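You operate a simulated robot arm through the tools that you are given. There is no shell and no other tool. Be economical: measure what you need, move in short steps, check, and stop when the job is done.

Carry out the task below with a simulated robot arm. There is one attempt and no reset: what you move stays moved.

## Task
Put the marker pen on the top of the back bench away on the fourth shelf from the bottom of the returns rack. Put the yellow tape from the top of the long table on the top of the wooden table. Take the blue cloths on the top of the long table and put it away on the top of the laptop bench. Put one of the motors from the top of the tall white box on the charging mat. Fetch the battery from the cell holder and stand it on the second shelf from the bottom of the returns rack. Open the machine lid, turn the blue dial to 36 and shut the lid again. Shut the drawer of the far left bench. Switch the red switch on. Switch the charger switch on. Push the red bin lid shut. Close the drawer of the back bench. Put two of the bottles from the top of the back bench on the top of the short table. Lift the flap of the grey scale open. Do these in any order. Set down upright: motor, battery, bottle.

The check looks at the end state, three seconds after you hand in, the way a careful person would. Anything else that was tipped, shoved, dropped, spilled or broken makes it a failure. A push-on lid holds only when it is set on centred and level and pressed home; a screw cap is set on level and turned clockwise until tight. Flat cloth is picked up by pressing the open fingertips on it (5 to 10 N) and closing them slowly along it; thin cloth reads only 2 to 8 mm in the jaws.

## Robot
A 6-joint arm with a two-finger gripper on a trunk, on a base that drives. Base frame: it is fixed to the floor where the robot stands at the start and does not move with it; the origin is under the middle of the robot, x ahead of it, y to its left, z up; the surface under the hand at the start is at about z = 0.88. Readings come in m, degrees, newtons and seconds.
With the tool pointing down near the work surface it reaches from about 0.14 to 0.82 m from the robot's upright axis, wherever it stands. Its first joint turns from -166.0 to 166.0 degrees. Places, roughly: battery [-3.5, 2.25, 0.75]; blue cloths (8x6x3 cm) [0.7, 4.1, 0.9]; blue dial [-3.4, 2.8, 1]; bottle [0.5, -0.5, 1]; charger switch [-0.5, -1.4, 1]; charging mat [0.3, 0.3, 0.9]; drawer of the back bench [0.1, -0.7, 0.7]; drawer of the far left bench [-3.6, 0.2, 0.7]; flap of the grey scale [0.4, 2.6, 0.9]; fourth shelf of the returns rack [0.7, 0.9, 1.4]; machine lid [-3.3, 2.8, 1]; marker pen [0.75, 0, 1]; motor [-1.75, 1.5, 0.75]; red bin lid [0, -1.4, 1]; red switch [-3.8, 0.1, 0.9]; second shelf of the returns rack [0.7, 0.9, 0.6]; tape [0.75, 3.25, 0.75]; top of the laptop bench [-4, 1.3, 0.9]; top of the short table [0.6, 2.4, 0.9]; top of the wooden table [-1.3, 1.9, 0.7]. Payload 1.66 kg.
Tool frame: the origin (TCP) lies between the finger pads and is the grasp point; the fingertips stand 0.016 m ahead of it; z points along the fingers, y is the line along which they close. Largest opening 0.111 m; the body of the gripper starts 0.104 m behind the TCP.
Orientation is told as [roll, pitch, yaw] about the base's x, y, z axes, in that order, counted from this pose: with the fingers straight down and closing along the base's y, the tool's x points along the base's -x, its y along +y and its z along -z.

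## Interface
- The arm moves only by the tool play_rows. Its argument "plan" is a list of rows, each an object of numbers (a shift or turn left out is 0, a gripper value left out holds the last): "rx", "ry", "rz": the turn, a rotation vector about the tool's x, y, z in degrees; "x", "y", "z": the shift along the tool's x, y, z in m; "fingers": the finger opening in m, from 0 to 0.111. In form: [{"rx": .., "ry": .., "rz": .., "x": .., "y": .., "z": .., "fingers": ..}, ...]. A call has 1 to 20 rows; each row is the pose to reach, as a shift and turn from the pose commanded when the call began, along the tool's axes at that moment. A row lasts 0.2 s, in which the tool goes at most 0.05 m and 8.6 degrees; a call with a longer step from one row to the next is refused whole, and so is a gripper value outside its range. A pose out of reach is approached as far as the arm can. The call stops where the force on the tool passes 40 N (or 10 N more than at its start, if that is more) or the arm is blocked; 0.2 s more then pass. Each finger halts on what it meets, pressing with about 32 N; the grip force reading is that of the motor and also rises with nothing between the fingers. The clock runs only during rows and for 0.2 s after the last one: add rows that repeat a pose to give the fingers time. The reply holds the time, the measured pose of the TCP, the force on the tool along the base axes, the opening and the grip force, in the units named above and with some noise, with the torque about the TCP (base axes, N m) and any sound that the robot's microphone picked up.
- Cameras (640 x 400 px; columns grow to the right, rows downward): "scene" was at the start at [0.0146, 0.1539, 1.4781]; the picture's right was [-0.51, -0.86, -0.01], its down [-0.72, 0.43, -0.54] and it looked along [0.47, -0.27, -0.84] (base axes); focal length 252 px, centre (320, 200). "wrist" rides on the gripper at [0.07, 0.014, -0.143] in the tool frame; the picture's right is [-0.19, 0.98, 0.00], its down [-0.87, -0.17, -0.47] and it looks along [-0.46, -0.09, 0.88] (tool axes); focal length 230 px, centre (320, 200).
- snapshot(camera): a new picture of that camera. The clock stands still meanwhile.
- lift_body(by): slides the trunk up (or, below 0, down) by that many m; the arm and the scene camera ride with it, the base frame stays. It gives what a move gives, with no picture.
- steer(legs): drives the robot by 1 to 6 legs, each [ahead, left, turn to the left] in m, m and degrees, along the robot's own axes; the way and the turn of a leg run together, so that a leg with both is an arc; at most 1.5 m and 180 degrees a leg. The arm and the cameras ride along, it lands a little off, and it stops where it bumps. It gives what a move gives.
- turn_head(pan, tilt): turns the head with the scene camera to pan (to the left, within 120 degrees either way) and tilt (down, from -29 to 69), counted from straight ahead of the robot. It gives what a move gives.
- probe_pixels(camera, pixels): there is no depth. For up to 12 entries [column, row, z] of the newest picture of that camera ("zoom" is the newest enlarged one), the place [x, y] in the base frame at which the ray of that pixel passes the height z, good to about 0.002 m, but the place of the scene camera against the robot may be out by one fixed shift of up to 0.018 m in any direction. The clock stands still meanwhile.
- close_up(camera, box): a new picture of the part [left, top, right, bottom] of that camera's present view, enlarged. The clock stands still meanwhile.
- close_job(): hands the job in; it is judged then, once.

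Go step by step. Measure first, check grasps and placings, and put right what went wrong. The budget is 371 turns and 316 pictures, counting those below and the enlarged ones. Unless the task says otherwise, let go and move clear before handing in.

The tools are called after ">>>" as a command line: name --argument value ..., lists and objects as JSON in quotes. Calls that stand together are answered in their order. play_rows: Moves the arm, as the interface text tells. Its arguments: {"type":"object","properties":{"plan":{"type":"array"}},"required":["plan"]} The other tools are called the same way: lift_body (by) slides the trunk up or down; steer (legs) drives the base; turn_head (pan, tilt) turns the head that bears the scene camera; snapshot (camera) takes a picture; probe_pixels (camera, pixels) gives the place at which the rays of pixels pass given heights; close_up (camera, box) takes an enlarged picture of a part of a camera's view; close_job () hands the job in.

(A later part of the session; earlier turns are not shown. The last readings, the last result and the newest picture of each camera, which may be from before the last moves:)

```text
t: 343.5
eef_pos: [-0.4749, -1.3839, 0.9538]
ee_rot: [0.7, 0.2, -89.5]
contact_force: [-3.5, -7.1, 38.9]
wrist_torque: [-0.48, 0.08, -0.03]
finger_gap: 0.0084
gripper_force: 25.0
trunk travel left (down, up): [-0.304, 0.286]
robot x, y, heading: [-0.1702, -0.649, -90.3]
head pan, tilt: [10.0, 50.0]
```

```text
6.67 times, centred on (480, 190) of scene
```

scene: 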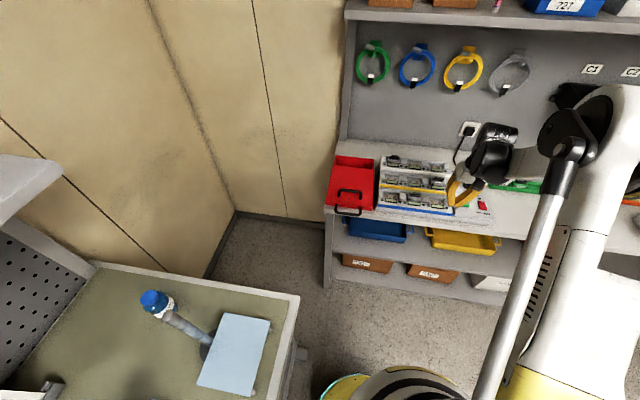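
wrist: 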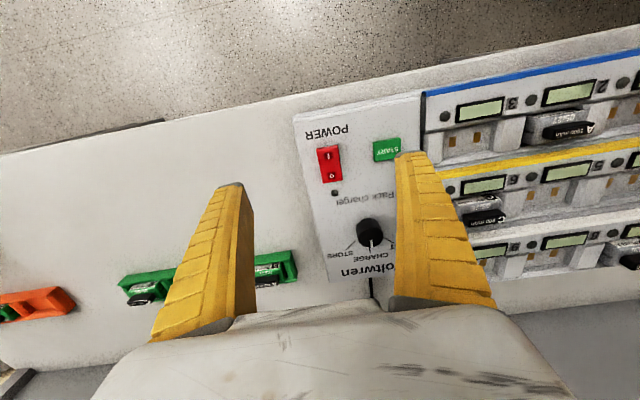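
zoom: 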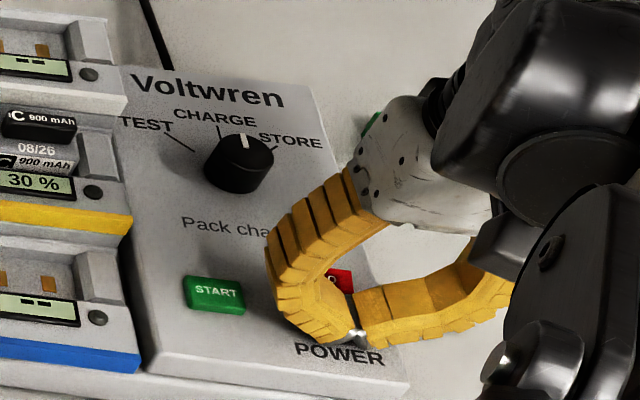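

>>> play_rows --plan '[{"z": -0.03}, {"z": -0.07}, {"z": -0.107, "fingers": 0.1}, {"z": -0.107}, {"z": -0.107}]'

>>> close_up --camera "wrist" --box '[270, 100, 430, 220]'

>>> close_up --camera "scene" --box '[460, 185, 500, 215]'

```text
t: 344.7
eef_pos: [-0.4768, -1.386, 1.0591]
ee_rot: [0.7, 0.4, -89.5]
contact_force: [0.6, -0.3, -0.4]
wrist_torque: [-0.04, -0.04, 0.03]
finger_gap: 0.1003
gripper_force: 0.5
trunk travel left (down, up): [-0.304, 0.286]
robot x, y, heading: [-0.1705, -0.6483, -90.1]
head pan, tilt: [10.0, 50.0]
```

```text
3.33 times, centred on (350, 160) of wrist
```

zoom: 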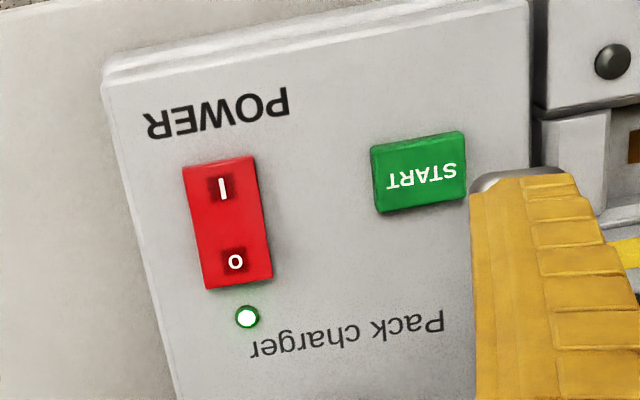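

```text
13.33 times, centred on (480, 200) of scene
```

zoom: 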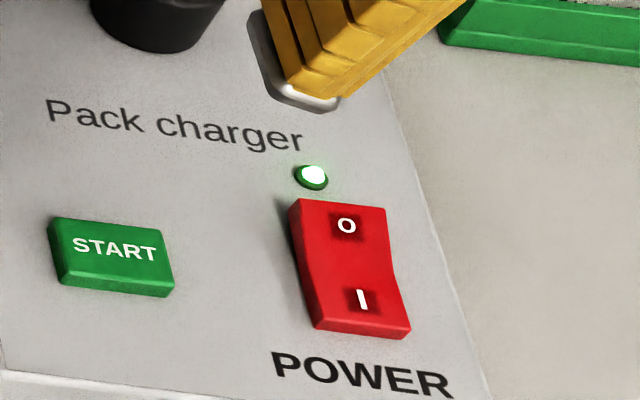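

The charger's green light is on. Now the red bin lid: I'll raise the hand and go over to it.

>>> play_rows --plan '[{"z": -0.04}, {"z": -0.08}, {"z": -0.1, "y": 0.04}, {"z": -0.1, "y": 0.08}, {"z": -0.1, "y": 0.12}, {"z": -0.1, "y": 0.16}, {"z": -0.1, "y": 0.2}, {"z": -0.1, "y": 0.24}, {"z": -0.1, "y": 0.28}, {"z": -0.1, "y": 0.32}, {"z": -0.1, "y": 0.36, "x": 0.01}, {"z": -0.1, "y": 0.4, "x": 0.03}, {"z": -0.1, "y": 0.44, "x": 0.05}]'

>>> snapshot --camera "wrist"

>>> close_up --camera "scene" --box '[310, 130, 430, 230]'

```text
t: 347.5
eef_pos: [-0.0352, -1.3319, 1.1641]
ee_rot: [0.6, 0.4, -89.6]
contact_force: [-0.2, 1.0, 0.3]
wrist_torque: [-0.03, 0.04, 0.01]
finger_gap: 0.1007
gripper_force: 0.8
trunk travel left (down, up): [-0.304, 0.286]
robot x, y, heading: [-0.1714, -0.6496, -90.3]
head pan, tilt: [10.0, 50.0]
```

```text
145 pictures are left
```

wrist: 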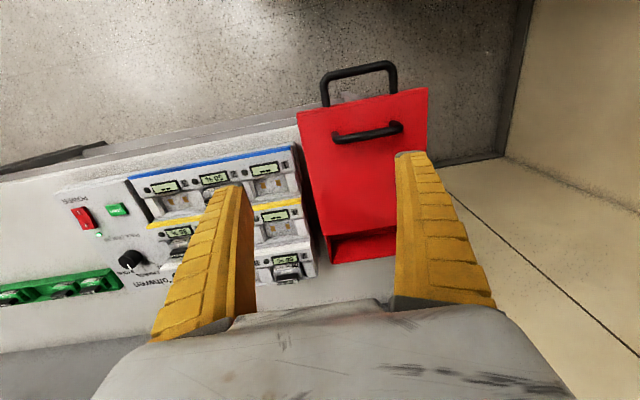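

```text
4.00 times, centred on (370, 180) of scene
```

zoom: 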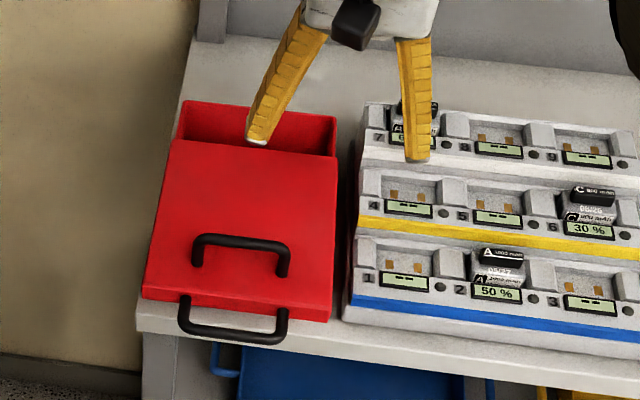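

>>> probe_pixels --camera "zoom" --pixels '[[240, 240, 0.98], [240, 240, 1.0], [240, 240, 1.02], [240, 240, 1.04], [143, 298, 0.96], [328, 320, 0.96], [175, 140, 0.98], [337, 157, 0.98]]'

>>> probe_pixels --camera "wrist" --pixels '[[367, 131, 0.98], [367, 131, 1.0], [367, 131, 1.02], [367, 131, 1.04], [428, 90, 0.96], [298, 113, 0.96], [328, 238, 0.98]]'

```text
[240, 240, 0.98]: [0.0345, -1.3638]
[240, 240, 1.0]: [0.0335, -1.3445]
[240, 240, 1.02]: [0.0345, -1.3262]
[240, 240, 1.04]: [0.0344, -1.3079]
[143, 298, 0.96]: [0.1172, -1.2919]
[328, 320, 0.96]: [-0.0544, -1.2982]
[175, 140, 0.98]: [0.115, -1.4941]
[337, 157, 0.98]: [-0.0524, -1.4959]
```

```text
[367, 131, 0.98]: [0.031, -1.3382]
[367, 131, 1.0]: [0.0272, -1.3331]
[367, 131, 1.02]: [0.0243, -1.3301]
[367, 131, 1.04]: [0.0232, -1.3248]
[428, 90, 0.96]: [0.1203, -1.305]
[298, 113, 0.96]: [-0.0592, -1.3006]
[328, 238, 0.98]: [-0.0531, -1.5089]
```

The handle bar is at (0.03,-1.33), z≈1.015 above the lid. I'll set the closed fingers just in front of it and push towards the back.

>>> play_rows --plan '[{"y": 0.03, "x": 0.03, "fingers": 0.0}, {"y": 0.064, "x": 0.06}, {"y": 0.064, "x": 0.06, "z": 0.04}, {"y": 0.064, "x": 0.06, "z": 0.08}, {"y": 0.064, "x": 0.06, "z": 0.12}, {"y": 0.064, "x": 0.06, "z": 0.15}, {"y": 0.064, "x": 0.06, "z": 0.156}, {"y": 0.064, "x": 0.06, "z": 0.156}]'

>>> snapshot --camera "wrist"

>>> close_up --camera "scene" --box '[310, 130, 430, 230]'

```text
t: 349.3
eef_pos: [0.0286, -1.2707, 1.0087]
ee_rot: [0.7, 0.4, -89.5]
contact_force: [0.4, 0.4, 0.4]
wrist_torque: [-0.02, -0.04, -0.01]
finger_gap: 0.0
gripper_force: 28.7
trunk travel left (down, up): [-0.304, 0.286]
robot x, y, heading: [-0.1706, -0.6501, -90.5]
head pan, tilt: [10.0, 50.0]
```

```text
143 pictures are left
```

wrist: 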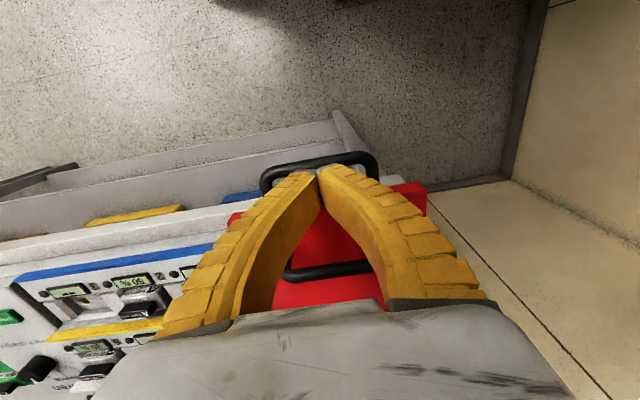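

```text
4.00 times, centred on (370, 180) of scene
```

zoom: 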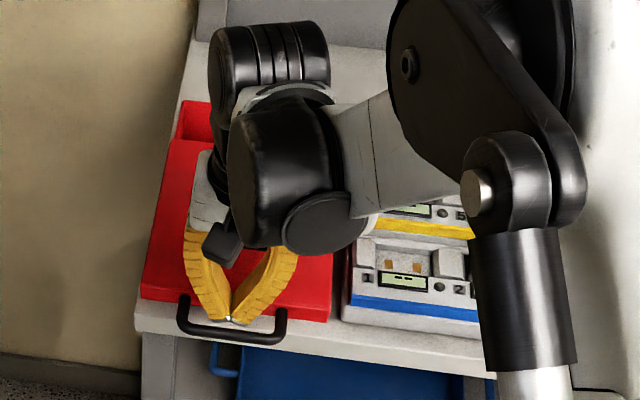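

>>> play_rows --plan '[{"x": -0.02}, {"x": -0.035}, {"x": -0.045}, {"x": -0.055}, {"x": -0.065}, {"x": -0.075}, {"x": -0.085}, {"x": -0.095}, {"x": -0.105}, {"x": -0.115}]'

>>> close_up --camera "scene" --box '[310, 130, 430, 230]'

```text
t: 351.5
eef_pos: [0.0289, -1.3877, 1.0092]
ee_rot: [0.7, 0.4, -89.5]
contact_force: [0.7, -0.7, -0.3]
wrist_torque: [0.0, -0.02, -0.01]
finger_gap: 0.0
gripper_force: 28.7
trunk travel left (down, up): [-0.304, 0.286]
robot x, y, heading: [-0.1717, -0.6504, -90.3]
head pan, tilt: [10.0, 50.0]
```

```text
4.00 times, centred on (370, 180) of scene
```

zoom: 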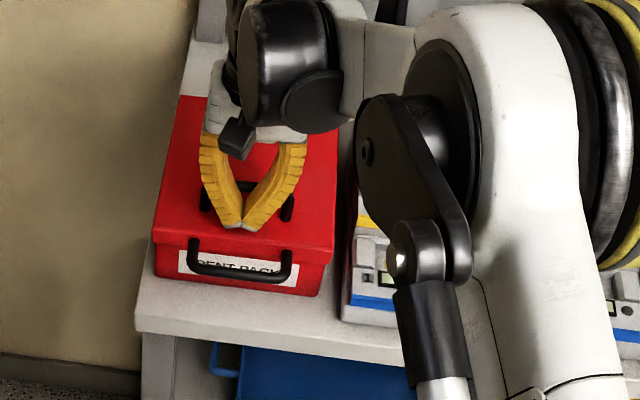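

The lid slid back and the bin's front label shows now. I'll push on to the stop.

>>> play_rows --plan '[{"x": -0.005}, {"x": -0.01}, {"x": -0.015}, {"x": -0.02}, {"x": -0.025}, {"x": -0.03}]'

>>> close_up --camera "scene" --box '[310, 130, 430, 230]'

```text
t: 352.1
eef_pos: [0.0293, -1.3892, 1.0089]
ee_rot: [0.6, 0.9, -89.5]
contact_force: [-1.3, 16.2, -0.4]
wrist_torque: [-0.14, -0.03, -0.15]
finger_gap: 0.006
gripper_force: 28.8
trunk travel left (down, up): [-0.304, 0.286]
robot x, y, heading: [-0.1721, -0.6502, -90.4]
head pan, tilt: [10.0, 50.0]
stopped in row 2: the force on the tool passed its limit at 48 N (the readings are from after the stop); the commanded pose is now the measured one
```

```text
4.00 times, centred on (370, 180) of scene
```

zoom: 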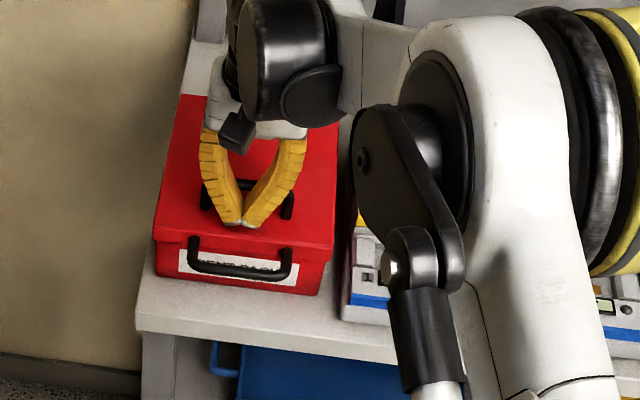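

The lid stopped firmly at the end. I'll back off, lift away and check.

>>> play_rows --plan '[{"x": 0.02}, {"x": 0.04, "z": -0.02}, {"x": 0.05, "z": -0.06}, {"x": 0.08, "z": -0.1}, {"x": 0.12, "z": -0.1}, {"x": 0.16, "z": -0.1}, {"x": 0.2, "z": -0.1}, {"x": 0.24, "z": -0.1}, {"x": 0.28, "z": -0.1}]'

>>> close_up --camera "scene" --box '[310, 130, 430, 230]'

>>> snapshot --camera "wrist"

```text
t: 354.1
eef_pos: [0.0264, -1.1106, 1.1113]
ee_rot: [0.6, 0.9, -89.5]
contact_force: [0.2, 0.1, -0.1]
wrist_torque: [-0.02, 0.0, 0.01]
finger_gap: 0.0001
gripper_force: 29.0
trunk travel left (down, up): [-0.304, 0.286]
robot x, y, heading: [-0.1719, -0.6483, -90.2]
head pan, tilt: [10.0, 50.0]
```

```text
4.00 times, centred on (370, 180) of scene
```

zoom: 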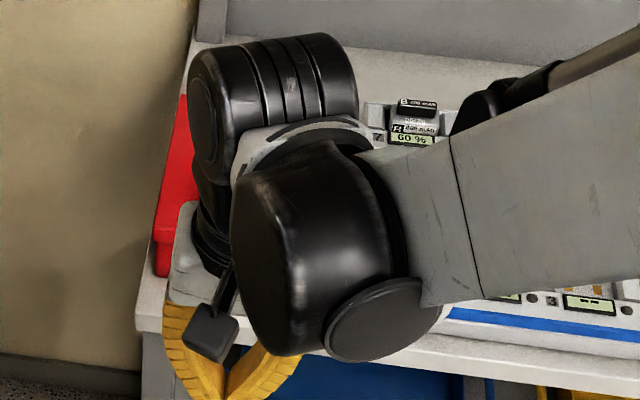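

```text
138 pictures are left
```

wrist: 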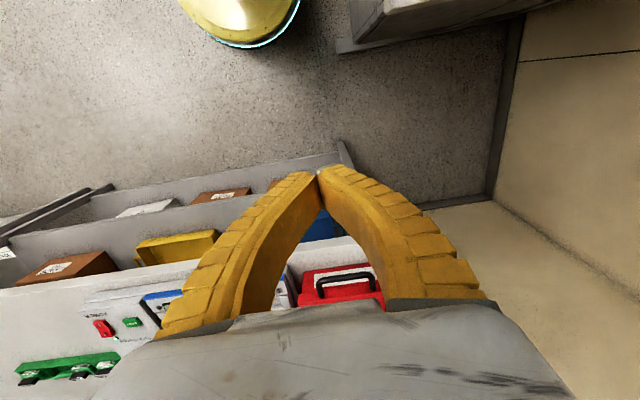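

The lid is shut. Now the second bottle: I'll move clear, turn back to the bench and set the trunk as it was for the first bottle.

>>> steer --legs '[[0, -0.4, 0], [0, 0, 90]]'

>>> lift_body --by -0.124

>>> turn_head --pan -60 --tilt 40

>>> snapshot --camera "scene"

>>> turn_head --pan 5 --tilt 40

>>> snapshot --camera "scene"

```text
t: 360.4
eef_pos: [-0.1058, -0.4461, 1.1106]
ee_rot: [0.6, 0.8, 0.6]
contact_force: [0.4, 0.1, -0.4]
wrist_torque: [0.02, 0.02, 0.02]
finger_gap: 0.0001
gripper_force: 28.8
trunk travel left (down, up): [-0.304, 0.286]
robot x, y, heading: [-0.5681, -0.6462, 0.2]
head pan, tilt: [10.0, 50.0]
```

```text
t: 362.0
eef_pos: [-0.1069, -0.4468, 0.9875]
ee_rot: [0.6, 0.8, 0.7]
contact_force: [0.3, 0.5, -0.3]
wrist_torque: [-0.01, -0.01, 0.03]
finger_gap: 0.0
gripper_force: 28.1
trunk travel left (down, up): [-0.18, 0.41]
robot x, y, heading: [-0.5656, -0.6453, -0.2]
head pan, tilt: [10.0, 50.0]
```

```text
t: 363.4
eef_pos: [-0.1071, -0.4457, 0.9865]
ee_rot: [0.6, 0.8, 0.6]
contact_force: [-0.6, -0.8, 0.1]
wrist_torque: [-0.02, 0.03, -0.03]
finger_gap: 0.0
gripper_force: 28.0
trunk travel left (down, up): [-0.18, 0.41]
robot x, y, heading: [-0.5713, -0.6458, -0.2]
head pan, tilt: [-60.0, 40.0]
```

```text
137 pictures are left
```

scene: 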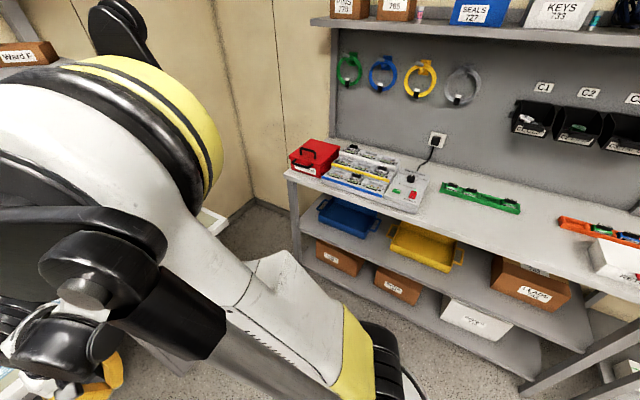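

```text
t: 364.7
eef_pos: [-0.1067, -0.4462, 0.9873]
ee_rot: [0.6, 0.8, 0.8]
contact_force: [0.7, 0.2, 0.4]
wrist_torque: [-0.03, -0.02, 0.01]
finger_gap: 0.0002
gripper_force: 28.1
trunk travel left (down, up): [-0.18, 0.41]
robot x, y, heading: [-0.568, -0.6439, 0.2]
head pan, tilt: [5.0, 40.0]
```

```text
136 pictures are left
```

scene: 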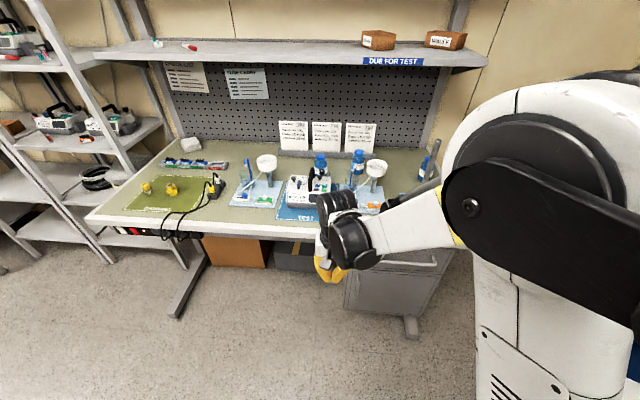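

>>> play_rows --plan '[{"z": -0.04, "fingers": 0.1}, {"z": -0.08, "y": -0.02}, {"z": -0.12, "y": -0.04}, {"z": -0.15, "y": -0.07}, {"z": -0.15, "y": -0.097}]'

>>> steer --legs '[[0.42, 0, 0]]'

>>> snapshot --camera "wrist"

>>> snapshot --camera "scene"

```text
t: 365.9
eef_pos: [-0.1039, -0.5451, 1.1361]
ee_rot: [0.6, 0.8, 0.7]
contact_force: [-0.5, -0.6, 0.1]
wrist_torque: [0.02, -0.01, -0.02]
finger_gap: 0.1011
gripper_force: 0.3
trunk travel left (down, up): [-0.18, 0.41]
robot x, y, heading: [-0.5695, -0.6452, 0.0]
head pan, tilt: [5.0, 40.0]
```

```text
t: 368.5
eef_pos: [0.3126, -0.5451, 1.1361]
ee_rot: [0.6, 0.9, 0.7]
contact_force: [-0.2, -0.2, 0.1]
wrist_torque: [0.01, 0.03, 0.01]
finger_gap: 0.1007
gripper_force: 0.4
trunk travel left (down, up): [-0.18, 0.41]
robot x, y, heading: [-0.1544, -0.6461, 0.1]
head pan, tilt: [5.0, 40.0]
```

```text
135 pictures are left
```

wrist: 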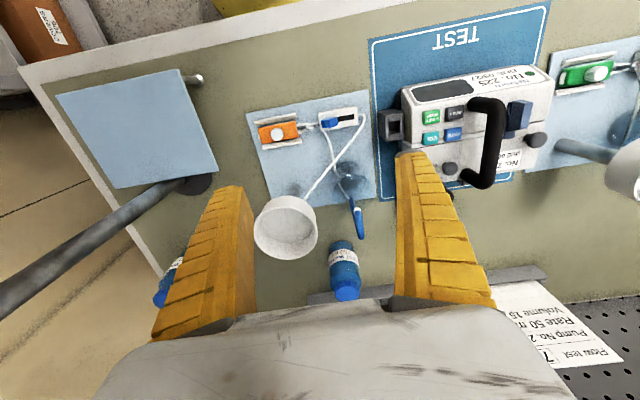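

```text
134 pictures are left
```

scene: 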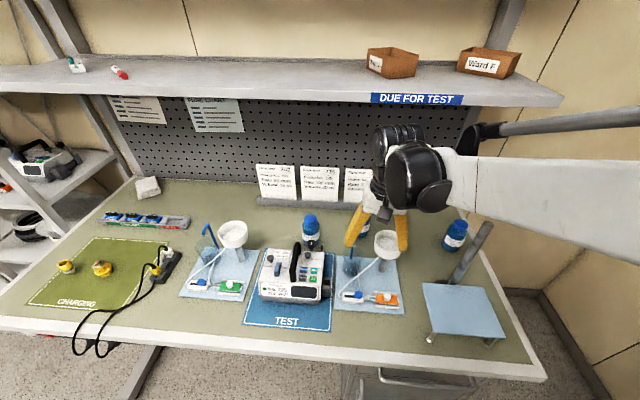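

>>> probe_pixels --camera "wrist" --pixels '[[341, 245, 0.88], [347, 292, 0.99], [347, 292, 1.0], [285, 225, 1.0], [285, 225, 1.03]]'

```text
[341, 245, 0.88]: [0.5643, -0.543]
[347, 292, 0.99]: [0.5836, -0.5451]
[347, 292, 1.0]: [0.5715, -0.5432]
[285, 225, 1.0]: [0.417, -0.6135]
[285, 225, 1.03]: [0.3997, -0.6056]
```

Bottle C is at (0.575,-0.543). As before, I'll go forward to x 0.49, lower, then forward and down.

>>> play_rows --plan '[{"x": -0.04}, {"x": -0.08}, {"x": -0.12}, {"x": -0.16}, {"x": -0.178, "z": 0.03}, {"x": -0.18, "z": 0.07}, {"x": -0.182, "z": 0.11}, {"x": -0.2, "z": 0.122}, {"x": -0.2, "z": 0.122}]'

>>> snapshot --camera "wrist"

```text
t: 370.5
eef_pos: [0.5105, -0.5421, 1.0113]
ee_rot: [0.6, 0.8, 0.7]
contact_force: [0.1, 0.0, -0.1]
wrist_torque: [-0.02, -0.01, 0.0]
finger_gap: 0.1007
gripper_force: 0.8
trunk travel left (down, up): [-0.18, 0.41]
robot x, y, heading: [-0.1567, -0.6471, 0.1]
head pan, tilt: [5.0, 40.0]
```

```text
133 pictures are left
```

wrist: 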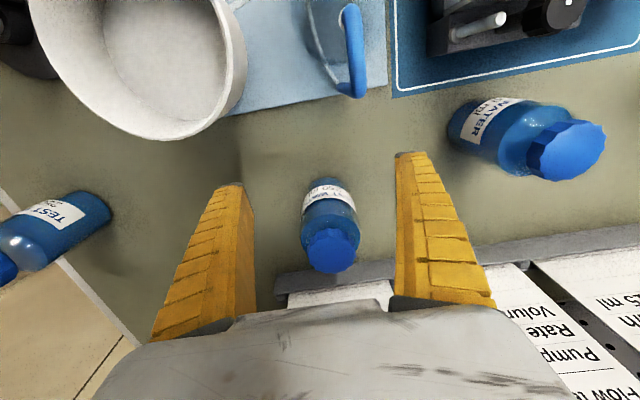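

>>> probe_pixels --camera "wrist" --pixels '[[333, 249, 0.99], [333, 249, 1.0], [325, 182, 0.88], [328, 198, 0.93]]'

```text
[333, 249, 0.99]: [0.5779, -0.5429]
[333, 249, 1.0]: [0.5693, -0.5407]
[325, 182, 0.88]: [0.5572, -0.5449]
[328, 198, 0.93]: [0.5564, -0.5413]
```

>>> play_rows --plan '[{"x": -0.03, "ry": -0.4}, {"x": -0.062, "ry": -0.8}, {"x": -0.062, "ry": -0.8, "z": 0.03}, {"x": -0.062, "ry": -0.8, "z": 0.066}, {"x": -0.062, "ry": -0.8, "z": 0.066, "fingers": 0.03}, {"x": -0.062, "ry": -0.8, "z": 0.066}, {"x": -0.062, "ry": -0.8, "z": 0.066}, {"x": -0.062, "ry": -0.8, "z": 0.066}]'

>>> snapshot --camera "wrist"

```text
t: 372.3
eef_pos: [0.5714, -0.5405, 0.9437]
ee_rot: [0.6, 0.2, 0.7]
contact_force: [0.8, -1.5, -0.1]
wrist_torque: [0.0, 0.01, -0.01]
finger_gap: 0.0598
gripper_force: 32.1
trunk travel left (down, up): [-0.18, 0.41]
robot x, y, heading: [-0.1569, -0.6459, -0.0]
head pan, tilt: [5.0, 40.0]
```

```text
132 pictures are left
```

wrist: 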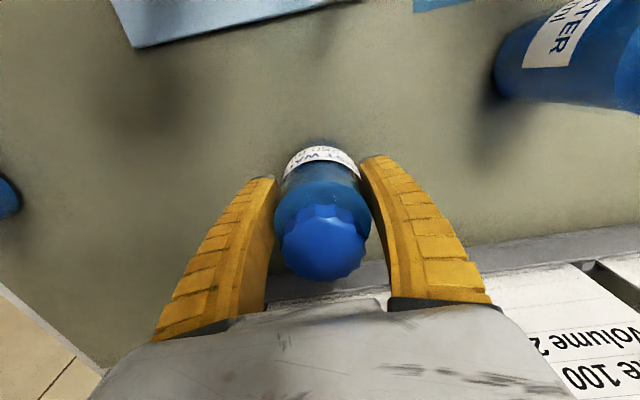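

Gripped at 59.8 mm. I'll lift and withdraw, rising above the cup as I come back.

>>> play_rows --plan '[{"z": -0.02}, {"z": -0.04, "x": 0.02}, {"z": -0.06, "x": 0.05}, {"z": -0.09, "x": 0.06}, {"z": -0.13, "x": 0.07}, {"z": -0.165, "x": 0.08}, {"z": -0.195, "x": 0.09}, {"z": -0.215, "x": 0.11}, {"z": -0.225, "x": 0.14}, {"z": -0.225, "x": 0.18}, {"z": -0.225, "x": 0.22}, {"z": -0.225, "x": 0.25}]'

>>> snapshot --camera "scene"

```text
t: 374.9
eef_pos: [0.3209, -0.5445, 1.1696]
ee_rot: [0.5, 0.0, 0.7]
contact_force: [-0.1, -0.3, -2.4]
wrist_torque: [0.01, 0.03, 0.01]
finger_gap: 0.0594
gripper_force: 32.4
trunk travel left (down, up): [-0.18, 0.41]
robot x, y, heading: [-0.153, -0.64, -0.2]
head pan, tilt: [5.0, 40.0]
```

```text
131 pictures are left
```

scene: 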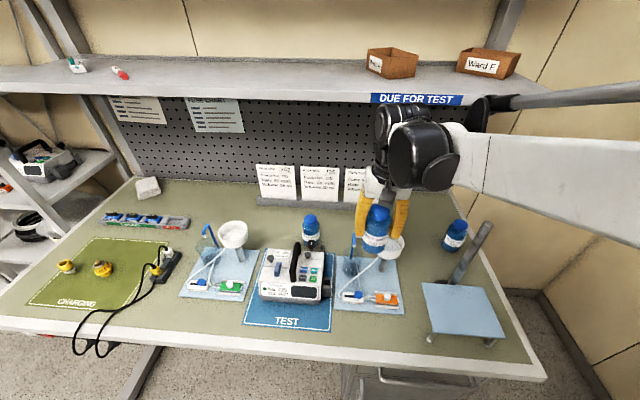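

All clear on the bench. I'll drive to the short table as before.

>>> steer --legs '[[-0.22, 0, 0], [0, 1.3, 0], [0, 1.21, 0], [0.32, 0, 0]]'

>>> snapshot --camera "wrist"

>>> turn_head --pan 10 --tilt 50

>>> snapshot --camera "scene"

```text
t: 390.2
eef_pos: [0.4223, 1.9713, 1.1695]
ee_rot: [0.6, 0.1, 0.8]
contact_force: [-0.2, 1.1, -2.8]
wrist_torque: [-0.02, 0.04, 0.01]
finger_gap: 0.0595
gripper_force: 32.2
trunk travel left (down, up): [-0.18, 0.41]
robot x, y, heading: [-0.0533, 1.8691, 0.0]
head pan, tilt: [5.0, 40.0]
```

```text
130 pictures are left
```

wrist: 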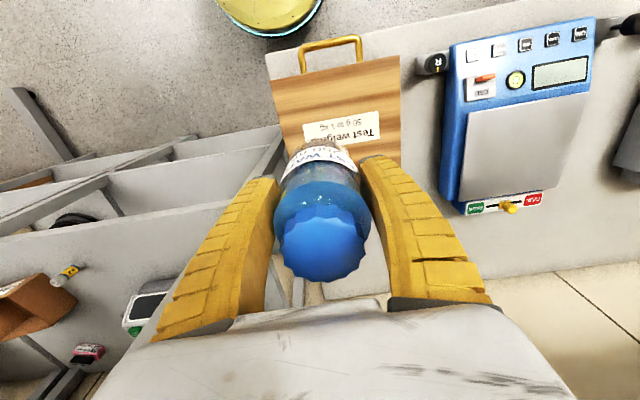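

```text
t: 390.9
eef_pos: [0.4224, 1.9714, 1.1692]
ee_rot: [0.5, 0.0, 0.9]
contact_force: [-0.2, -0.1, -1.8]
wrist_torque: [-0.03, 0.02, 0.0]
finger_gap: 0.0594
gripper_force: 31.8
trunk travel left (down, up): [-0.18, 0.41]
robot x, y, heading: [-0.0554, 1.8702, 0.2]
head pan, tilt: [10.0, 50.0]
```

```text
129 pictures are left
```

scene: 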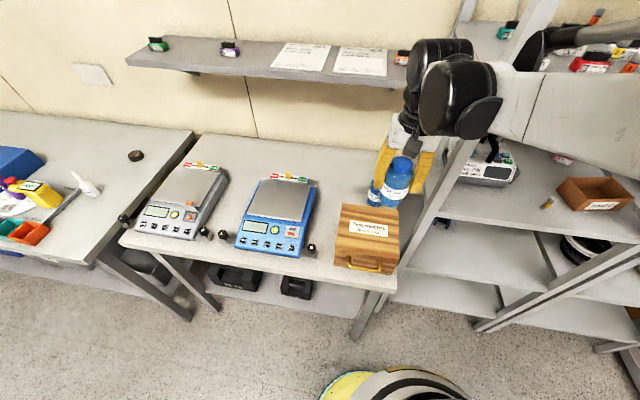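

Bottle 1 stands at (0.62,1.976), so I'll set bottle 2 at (0.62,2.09), between it and the blue scale.

>>> play_rows --plan '[{"y": 0.04}, {"y": 0.08, "z": 0.02}, {"y": 0.117, "z": 0.05}, {"y": 0.117, "z": 0.09}, {"y": 0.117, "z": 0.105, "x": -0.03}, {"y": 0.117, "z": 0.105, "x": -0.07}, {"y": 0.117, "z": 0.11, "x": -0.11}, {"y": 0.117, "z": 0.13, "x": -0.13}, {"y": 0.117, "z": 0.16, "x": -0.15}, {"y": 0.117, "z": 0.19, "x": -0.18}, {"y": 0.117, "z": 0.21, "x": -0.198}, {"y": 0.117, "z": 0.23, "x": -0.198}]'

>>> snapshot --camera "wrist"

>>> close_up --camera "scene" --box '[310, 120, 430, 240]'

```text
t: 393.5
eef_pos: [0.6171, 2.0954, 0.9404]
ee_rot: [0.7, 0.1, 0.9]
contact_force: [-0.3, 0.6, -3.5]
wrist_torque: [-0.02, 0.02, 0.04]
finger_gap: 0.0596
gripper_force: 32.2
trunk travel left (down, up): [-0.18, 0.41]
robot x, y, heading: [-0.0567, 1.8681, 0.4]
head pan, tilt: [10.0, 50.0]
```

```text
128 pictures are left
```

wrist: 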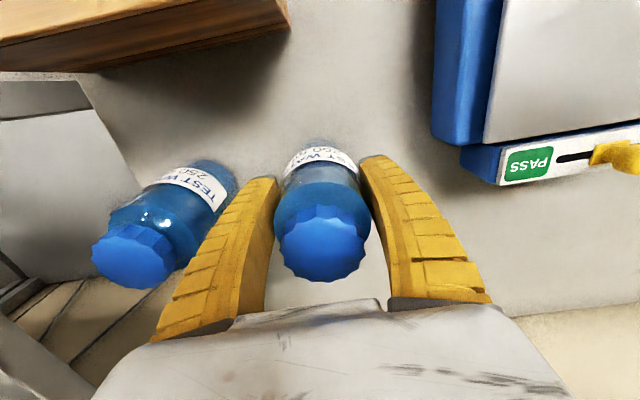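

```text
3.33 times, centred on (370, 180) of scene
```

zoom: 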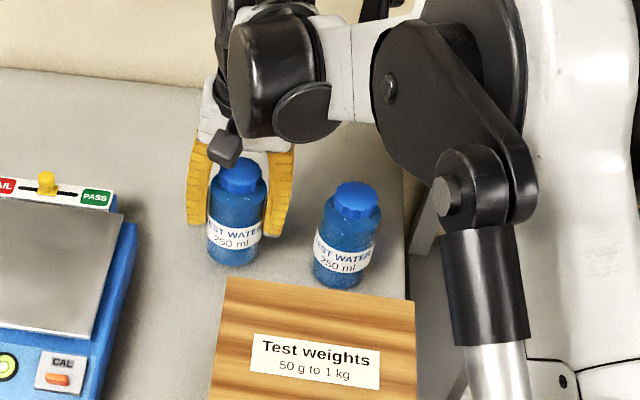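

>>> play_rows --plan '[{"z": 0.006}, {"z": 0.012}, {"z": 0.015}, {"z": 0.018}, {"z": 0.02}, {"z": 0.02}]'

```text
t: 394.9
eef_pos: [0.618, 2.0932, 0.9218]
ee_rot: [0.7, -0.1, 0.9]
contact_force: [5.4, 0.8, 24.2]
wrist_torque: [-0.03, -0.25, 0.18]
finger_gap: 0.0606
gripper_force: 32.1
trunk travel left (down, up): [-0.18, 0.41]
robot x, y, heading: [-0.051, 1.8667, 0.3]
head pan, tilt: [10.0, 50.0]
```

>>> play_rows --plan '[{"z": -0.002}, {"z": -0.002, "fingers": 0.066}, {"z": -0.002, "fingers": 0.078}, {"z": -0.002}, {"z": -0.04}, {"z": -0.08}, {"z": -0.1, "x": 0.03}, {"z": -0.13, "x": 0.06}, {"z": -0.16, "x": 0.1}, {"z": -0.19, "x": 0.14}, {"z": -0.21, "x": 0.18}, {"z": -0.22, "x": 0.22}, {"z": -0.22, "x": 0.26}]'

>>> close_up --camera "scene" --box '[310, 120, 430, 240]'

>>> close_up --camera "scene" --box '[130, 150, 250, 250]'

```text
t: 397.7
eef_pos: [0.3562, 2.0865, 1.1411]
ee_rot: [0.7, 0.0, 0.9]
contact_force: [-0.4, 0.5, 0.2]
wrist_torque: [0.03, 0.0, -0.02]
finger_gap: 0.0797
gripper_force: 0.5
trunk travel left (down, up): [-0.18, 0.41]
robot x, y, heading: [-0.0542, 1.8663, 0.3]
head pan, tilt: [10.0, 50.0]
```

```text
3.33 times, centred on (370, 180) of scene
```

zoom: 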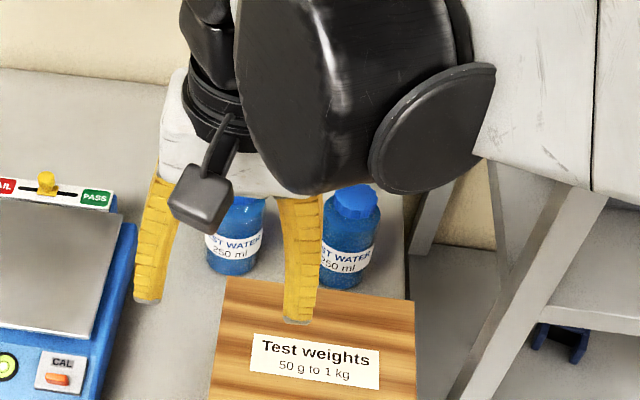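

```text
4.00 times, centred on (190, 200) of scene
```

zoom: 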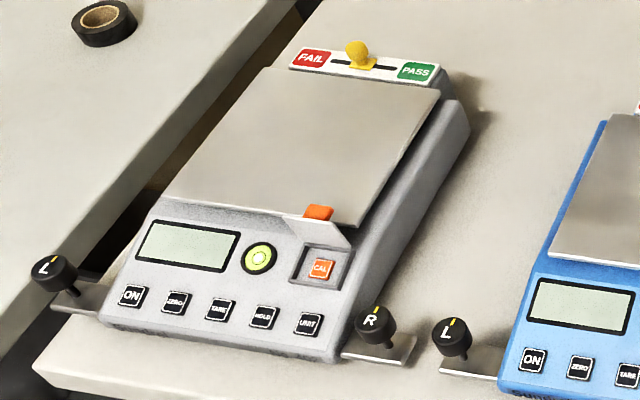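

Both bottles stand upright and the grey scale's flap is still open. Next, the blue cloths: drive to the far end of the long table.

>>> steer --legs '[[-0.3, 0, 0], [0, 1.0, 0], [0, 0.98, 0], [0.35, 0, 0]]'

>>> snapshot --camera "wrist"

>>> turn_head --pan 15 --tilt 45

>>> snapshot --camera "scene"

```text
t: 411.1
eef_pos: [0.3743, 4.0663, 1.1409]
ee_rot: [0.6, 0.1, 1.0]
contact_force: [0.5, 1.1, 0.9]
wrist_torque: [0.04, 0.05, 0.02]
finger_gap: 0.0797
gripper_force: 0.7
trunk travel left (down, up): [-0.18, 0.41]
robot x, y, heading: [-0.036, 3.8443, 0.2]
head pan, tilt: [10.0, 50.0]
```

```text
124 pictures are left
```

wrist: 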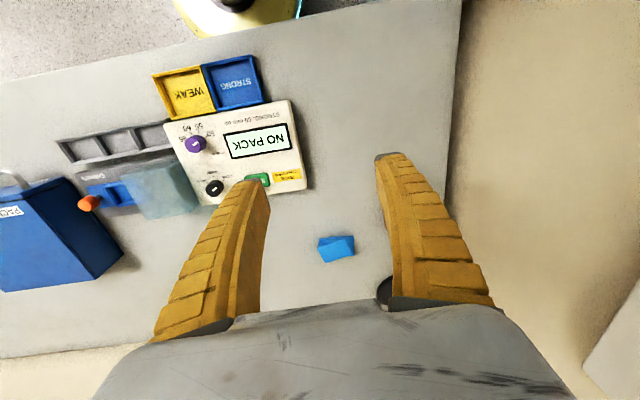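

```text
t: 411.8
eef_pos: [0.3744, 4.0671, 1.1415]
ee_rot: [0.6, 0.0, 1.2]
contact_force: [-0.3, 0.2, -1.0]
wrist_torque: [0.01, -0.02, 0.0]
finger_gap: 0.0796
gripper_force: 1.1
trunk travel left (down, up): [-0.18, 0.41]
robot x, y, heading: [-0.0394, 3.8469, 0.2]
head pan, tilt: [15.0, 45.0]
```

```text
123 pictures are left
```

scene: 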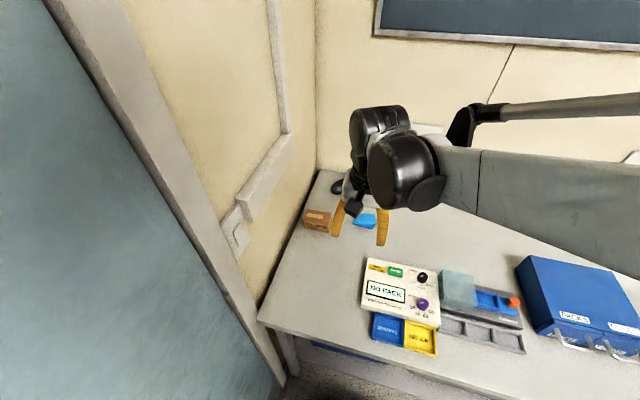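

>>> close_up --camera "wrist" --box '[297, 220, 393, 280]'

>>> probe_pixels --camera "wrist" --pixels '[[318, 240, 0.87], [353, 236, 0.87], [355, 254, 0.87], [325, 262, 0.87], [338, 250, 0.87]]'

>>> close_up --camera "scene" --box '[300, 190, 400, 250]'

```text
6.67 times, centred on (345, 250) of wrist
```

zoom: 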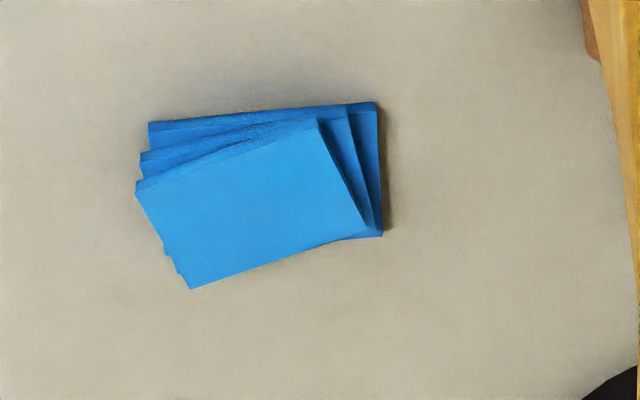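

```text
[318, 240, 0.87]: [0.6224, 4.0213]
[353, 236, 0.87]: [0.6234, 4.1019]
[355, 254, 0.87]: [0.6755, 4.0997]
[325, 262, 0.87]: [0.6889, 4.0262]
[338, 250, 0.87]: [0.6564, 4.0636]
```

```text
6.40 times, centred on (350, 220) of scene
```

zoom: 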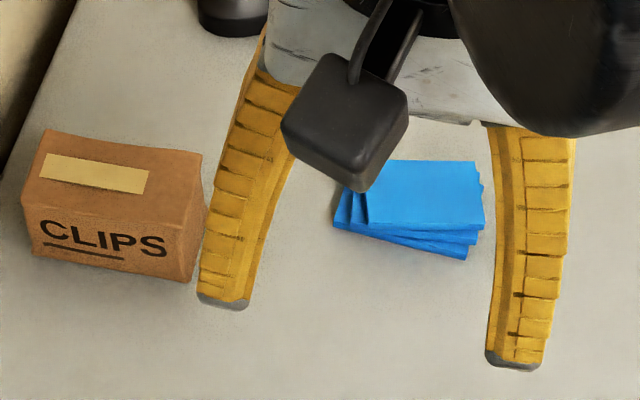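

The cloths are a stack of three, about 8×6 cm, centred near (0.655,4.063) with the long side along y. I'll turn the hand to close across the short side.

>>> play_rows --plan '[{"rz": 8, "fingers": 0.1}, {"rz": 16}, {"rz": 24}, {"rz": 32}, {"rz": 40}, {"rz": 48}, {"rz": 56}, {"rz": 64}, {"rz": 72}, {"rz": 80}, {"rz": 84}]'

>>> snapshot --camera "wrist"

```text
t: 414.2
eef_pos: [0.3747, 4.067, 1.1406]
ee_rot: [0.0, 0.6, -83.0]
contact_force: [-0.8, 0.4, -0.2]
wrist_torque: [-0.02, -0.02, 0.02]
finger_gap: 0.1009
gripper_force: 0.6
trunk travel left (down, up): [-0.18, 0.41]
robot x, y, heading: [-0.0373, 3.8449, 0.2]
head pan, tilt: [15.0, 45.0]
```

```text
120 pictures are left
```

wrist: 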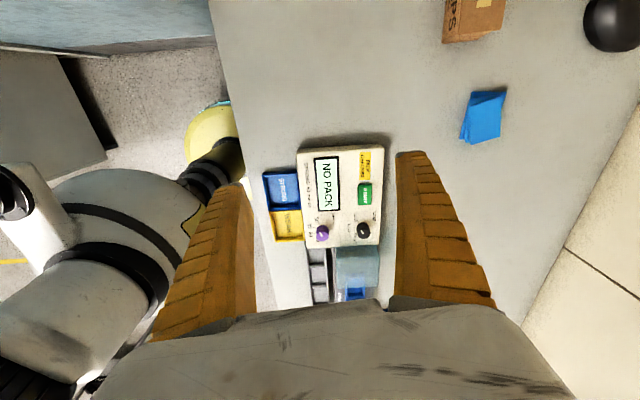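

>>> play_rows --plan '[{"y": 0.04, "x": -0.005, "z": 0.01}, {"y": 0.08, "x": -0.011, "z": 0.02}, {"y": 0.12, "x": -0.016, "z": 0.03}, {"y": 0.16, "x": -0.022, "z": 0.05}, {"y": 0.2, "x": -0.027, "z": 0.07}, {"y": 0.24, "x": -0.033, "z": 0.09}, {"y": 0.277, "x": -0.038, "z": 0.11}, {"y": 0.277, "x": -0.038, "z": 0.15}, {"y": 0.277, "x": -0.038, "z": 0.18}, {"y": 0.277, "x": -0.038, "z": 0.18}]'

>>> snapshot --camera "wrist"

```text
t: 416.4
eef_pos: [0.6535, 4.0655, 0.9585]
ee_rot: [0.0, 0.6, -82.9]
contact_force: [-0.6, -0.3, -0.3]
wrist_torque: [-0.03, 0.0, -0.01]
finger_gap: 0.1007
gripper_force: 0.6
trunk travel left (down, up): [-0.18, 0.41]
robot x, y, heading: [-0.0362, 3.8467, 0.1]
head pan, tilt: [15.0, 45.0]
```

```text
119 pictures are left
```

wrist: 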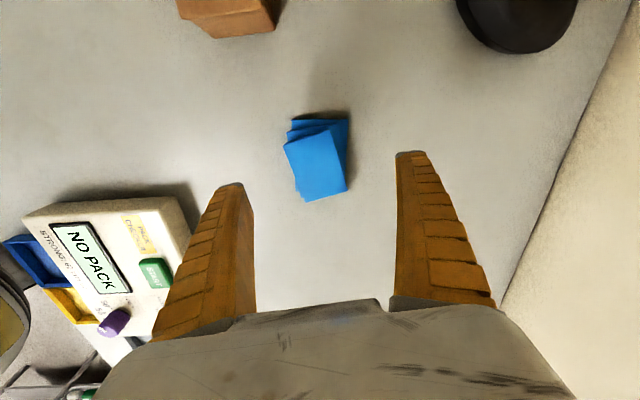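

>>> probe_pixels --camera "wrist" --pixels '[[316, 163, 0.89], [318, 160, 0.875], [290, 133, 0.87], [350, 180, 0.87]]'

>>> play_rows --plan '[{"z": 0.03, "y": 0.002}, {"z": 0.06, "y": 0.002}, {"z": 0.072, "y": 0.002}, {"z": 0.078, "y": 0.002}, {"z": 0.082, "y": 0.002}, {"z": 0.082, "y": 0.002}]'

>>> snapshot --camera "wrist"

```text
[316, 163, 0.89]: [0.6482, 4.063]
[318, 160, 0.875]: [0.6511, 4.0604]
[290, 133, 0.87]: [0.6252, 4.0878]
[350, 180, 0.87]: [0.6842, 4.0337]
```

```text
t: 417.8
eef_pos: [0.6556, 4.0664, 0.8777]
ee_rot: [0.0, 0.7, -82.9]
contact_force: [0.1, 0.8, -0.5]
wrist_torque: [-0.02, 0.0, 0.0]
finger_gap: 0.1004
gripper_force: 0.4
trunk travel left (down, up): [-0.18, 0.41]
robot x, y, heading: [-0.0388, 3.8446, 0.3]
head pan, tilt: [15.0, 45.0]
```

```text
118 pictures are left
```

wrist: 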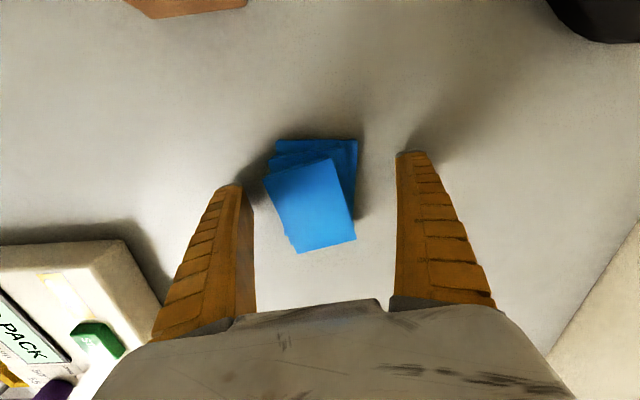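

>>> play_rows --plan '[{"z": 0.002, "y": -0.003}, {"z": 0.004, "y": -0.004}, {"z": 0.004, "y": -0.004, "fingers": 0.085}, {"z": 0.004, "y": -0.004, "fingers": 0.075}, {"z": 0.004, "y": -0.004, "fingers": 0.065}, {"z": 0.004, "y": -0.004, "fingers": 0.055}, {"z": 0.004, "y": -0.004, "fingers": 0.045}, {"z": 0.004, "y": -0.004, "fingers": 0.035}, {"z": 0.004, "y": -0.004, "fingers": 0.035}]'

>>> snapshot --camera "wrist"

```text
t: 419.8
eef_pos: [0.6499, 4.0671, 0.8762]
ee_rot: [0.1, 0.6, -82.9]
contact_force: [-7.8, -0.1, 16.2]
wrist_torque: [-0.1, 0.44, 0.01]
finger_gap: 0.0543
gripper_force: 32.0
trunk travel left (down, up): [-0.18, 0.41]
robot x, y, heading: [-0.0337, 3.8488, 0.5]
head pan, tilt: [15.0, 45.0]
```

```text
117 pictures are left
```

wrist: 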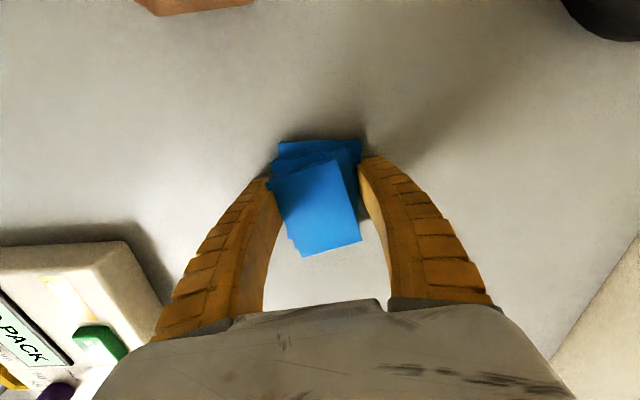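

The stack is gripped at 54 mm. I'll lift and check that all the layers come along.

>>> play_rows --plan '[{"z": -0.02}, {"z": -0.05}, {"z": -0.09}, {"z": -0.13}, {"z": -0.17}, {"z": -0.2}]'

>>> snapshot --camera "wrist"

>>> close_up --camera "scene" --box '[280, 100, 480, 260]'

```text
t: 421.2
eef_pos: [0.6512, 4.0624, 1.0755]
ee_rot: [-0.1, 0.7, -82.9]
contact_force: [-0.1, 0.0, -0.1]
wrist_torque: [-0.03, 0.03, 0.01]
finger_gap: 0.0545
gripper_force: 32.2
trunk travel left (down, up): [-0.18, 0.41]
robot x, y, heading: [-0.0382, 3.8443, 0.5]
head pan, tilt: [15.0, 45.0]
```

```text
116 pictures are left
```

wrist: 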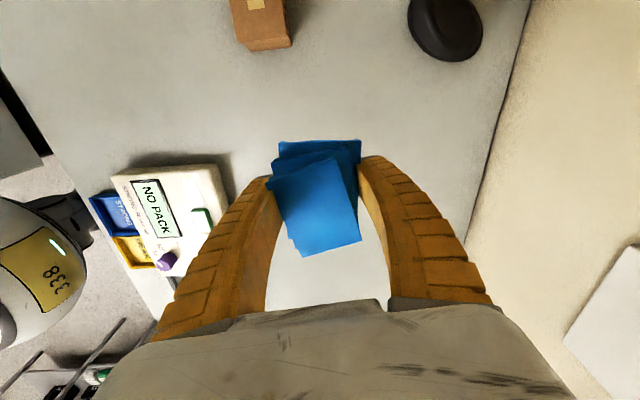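

```text
2.50 times, centred on (380, 180) of scene
```

zoom: 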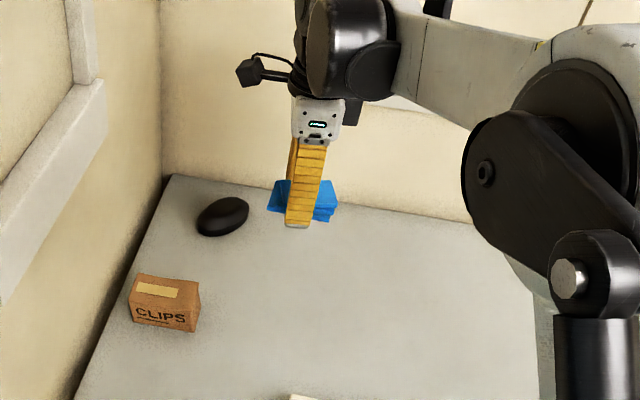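

All three layers came up. I'll draw the arm in and drive round to the laptop bench side.

>>> play_rows --plan '[{"y": -0.04, "z": -0.02}, {"y": -0.08, "z": -0.04}, {"y": -0.12, "z": -0.06}, {"y": -0.16, "z": -0.07}, {"y": -0.2, "z": -0.07}, {"y": -0.24, "z": -0.07}, {"y": -0.28, "z": -0.07, "x": -0.02}, {"y": -0.31, "z": -0.07, "x": -0.05}, {"y": -0.33, "z": -0.07, "x": -0.09}, {"y": -0.33, "z": -0.07, "x": -0.13}, {"y": -0.33, "z": -0.07, "x": -0.17}]'

>>> steer --legs '[[-0.4, 0, 0], [0, -1.3, 0], [0, -1.3, 0], [0, -0.95, 0], [-1.3, 0, 0]]'

>>> steer --legs '[[-0.65, 0, 0], [0, 0, 90], [0, 0, 60]]'

>>> turn_head --pan 0 --tilt 35

>>> snapshot --camera "scene"

```text
t: 423.6
eef_pos: [0.346, 3.8509, 1.1433]
ee_rot: [0.0, 0.6, -82.8]
contact_force: [-0.5, 0.0, -0.1]
wrist_torque: [0.01, 0.0, -0.01]
finger_gap: 0.0542
gripper_force: 31.9
trunk travel left (down, up): [-0.18, 0.41]
robot x, y, heading: [-0.0371, 3.8478, 0.5]
head pan, tilt: [15.0, 45.0]
```

```text
t: 449.0
eef_pos: [-1.3703, 0.3166, 1.1428]
ee_rot: [0.0, 0.6, -84.2]
contact_force: [0.8, -0.4, 0.1]
wrist_torque: [0.0, 0.0, 0.02]
finger_gap: 0.0542
gripper_force: 32.1
trunk travel left (down, up): [-0.18, 0.41]
robot x, y, heading: [-1.7512, 0.3198, -0.7]
head pan, tilt: [15.0, 45.0]
```

```text
t: 459.1
eef_pos: [-2.732, 0.5184, 1.1431]
ee_rot: [0.0, 0.6, 66.2]
contact_force: [-0.4, 1.1, -0.2]
wrist_torque: [-0.02, 0.01, 0.01]
finger_gap: 0.0543
gripper_force: 31.0
trunk travel left (down, up): [-0.18, 0.41]
robot x, y, heading: [-2.4003, 0.3295, 149.4]
head pan, tilt: [15.0, 45.0]
```

```text
t: 459.9
eef_pos: [-2.7333, 0.5179, 1.1427]
ee_rot: [0.0, 0.6, 66.2]
contact_force: [0.4, 0.5, 0.0]
wrist_torque: [-0.03, 0.03, -0.01]
finger_gap: 0.0542
gripper_force: 31.7
trunk travel left (down, up): [-0.18, 0.41]
robot x, y, heading: [-2.4022, 0.3255, 149.5]
head pan, tilt: [0.0, 35.0]
```

```text
114 pictures are left
```

scene: 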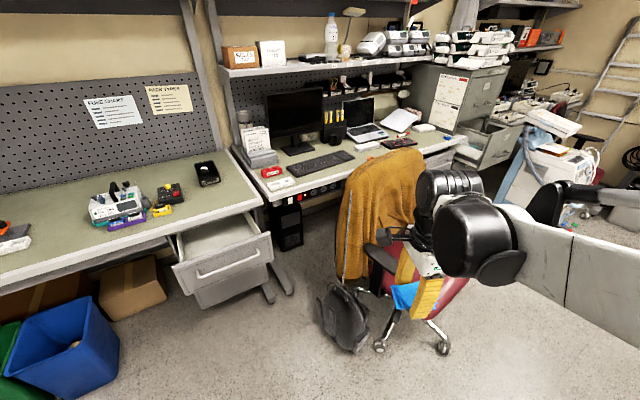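

>>> close_up --camera "scene" --box '[220, 80, 480, 220]'

>>> probe_pixels --camera "scene" --pixels '[[266, 205, 0.86], [268, 200, 0.88], [465, 137, 0.88], [310, 178, 0.88], [238, 150, 0.88], [380, 348, 0.0], [441, 350, 0.0], [350, 345, 0.0], [330, 170, 0.88], [355, 150, 0.88]]'

```text
2.46 times, centred on (350, 150) of scene
```

zoom: 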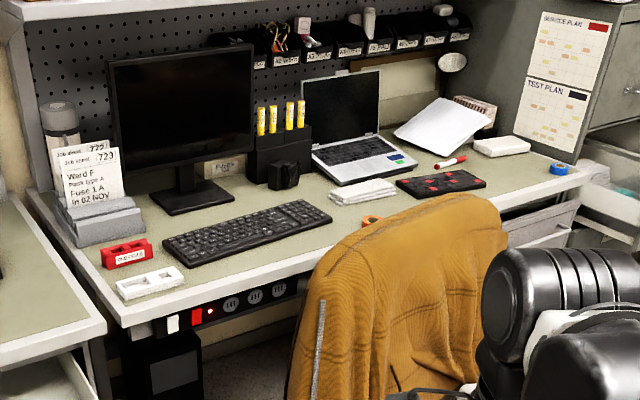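

```text
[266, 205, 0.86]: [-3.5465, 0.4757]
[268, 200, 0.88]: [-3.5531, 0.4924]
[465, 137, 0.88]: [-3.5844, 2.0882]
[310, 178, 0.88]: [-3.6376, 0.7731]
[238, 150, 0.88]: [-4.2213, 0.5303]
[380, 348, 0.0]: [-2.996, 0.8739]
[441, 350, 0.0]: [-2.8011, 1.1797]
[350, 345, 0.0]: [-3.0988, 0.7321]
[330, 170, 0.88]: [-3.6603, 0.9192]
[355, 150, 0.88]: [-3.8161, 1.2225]
```

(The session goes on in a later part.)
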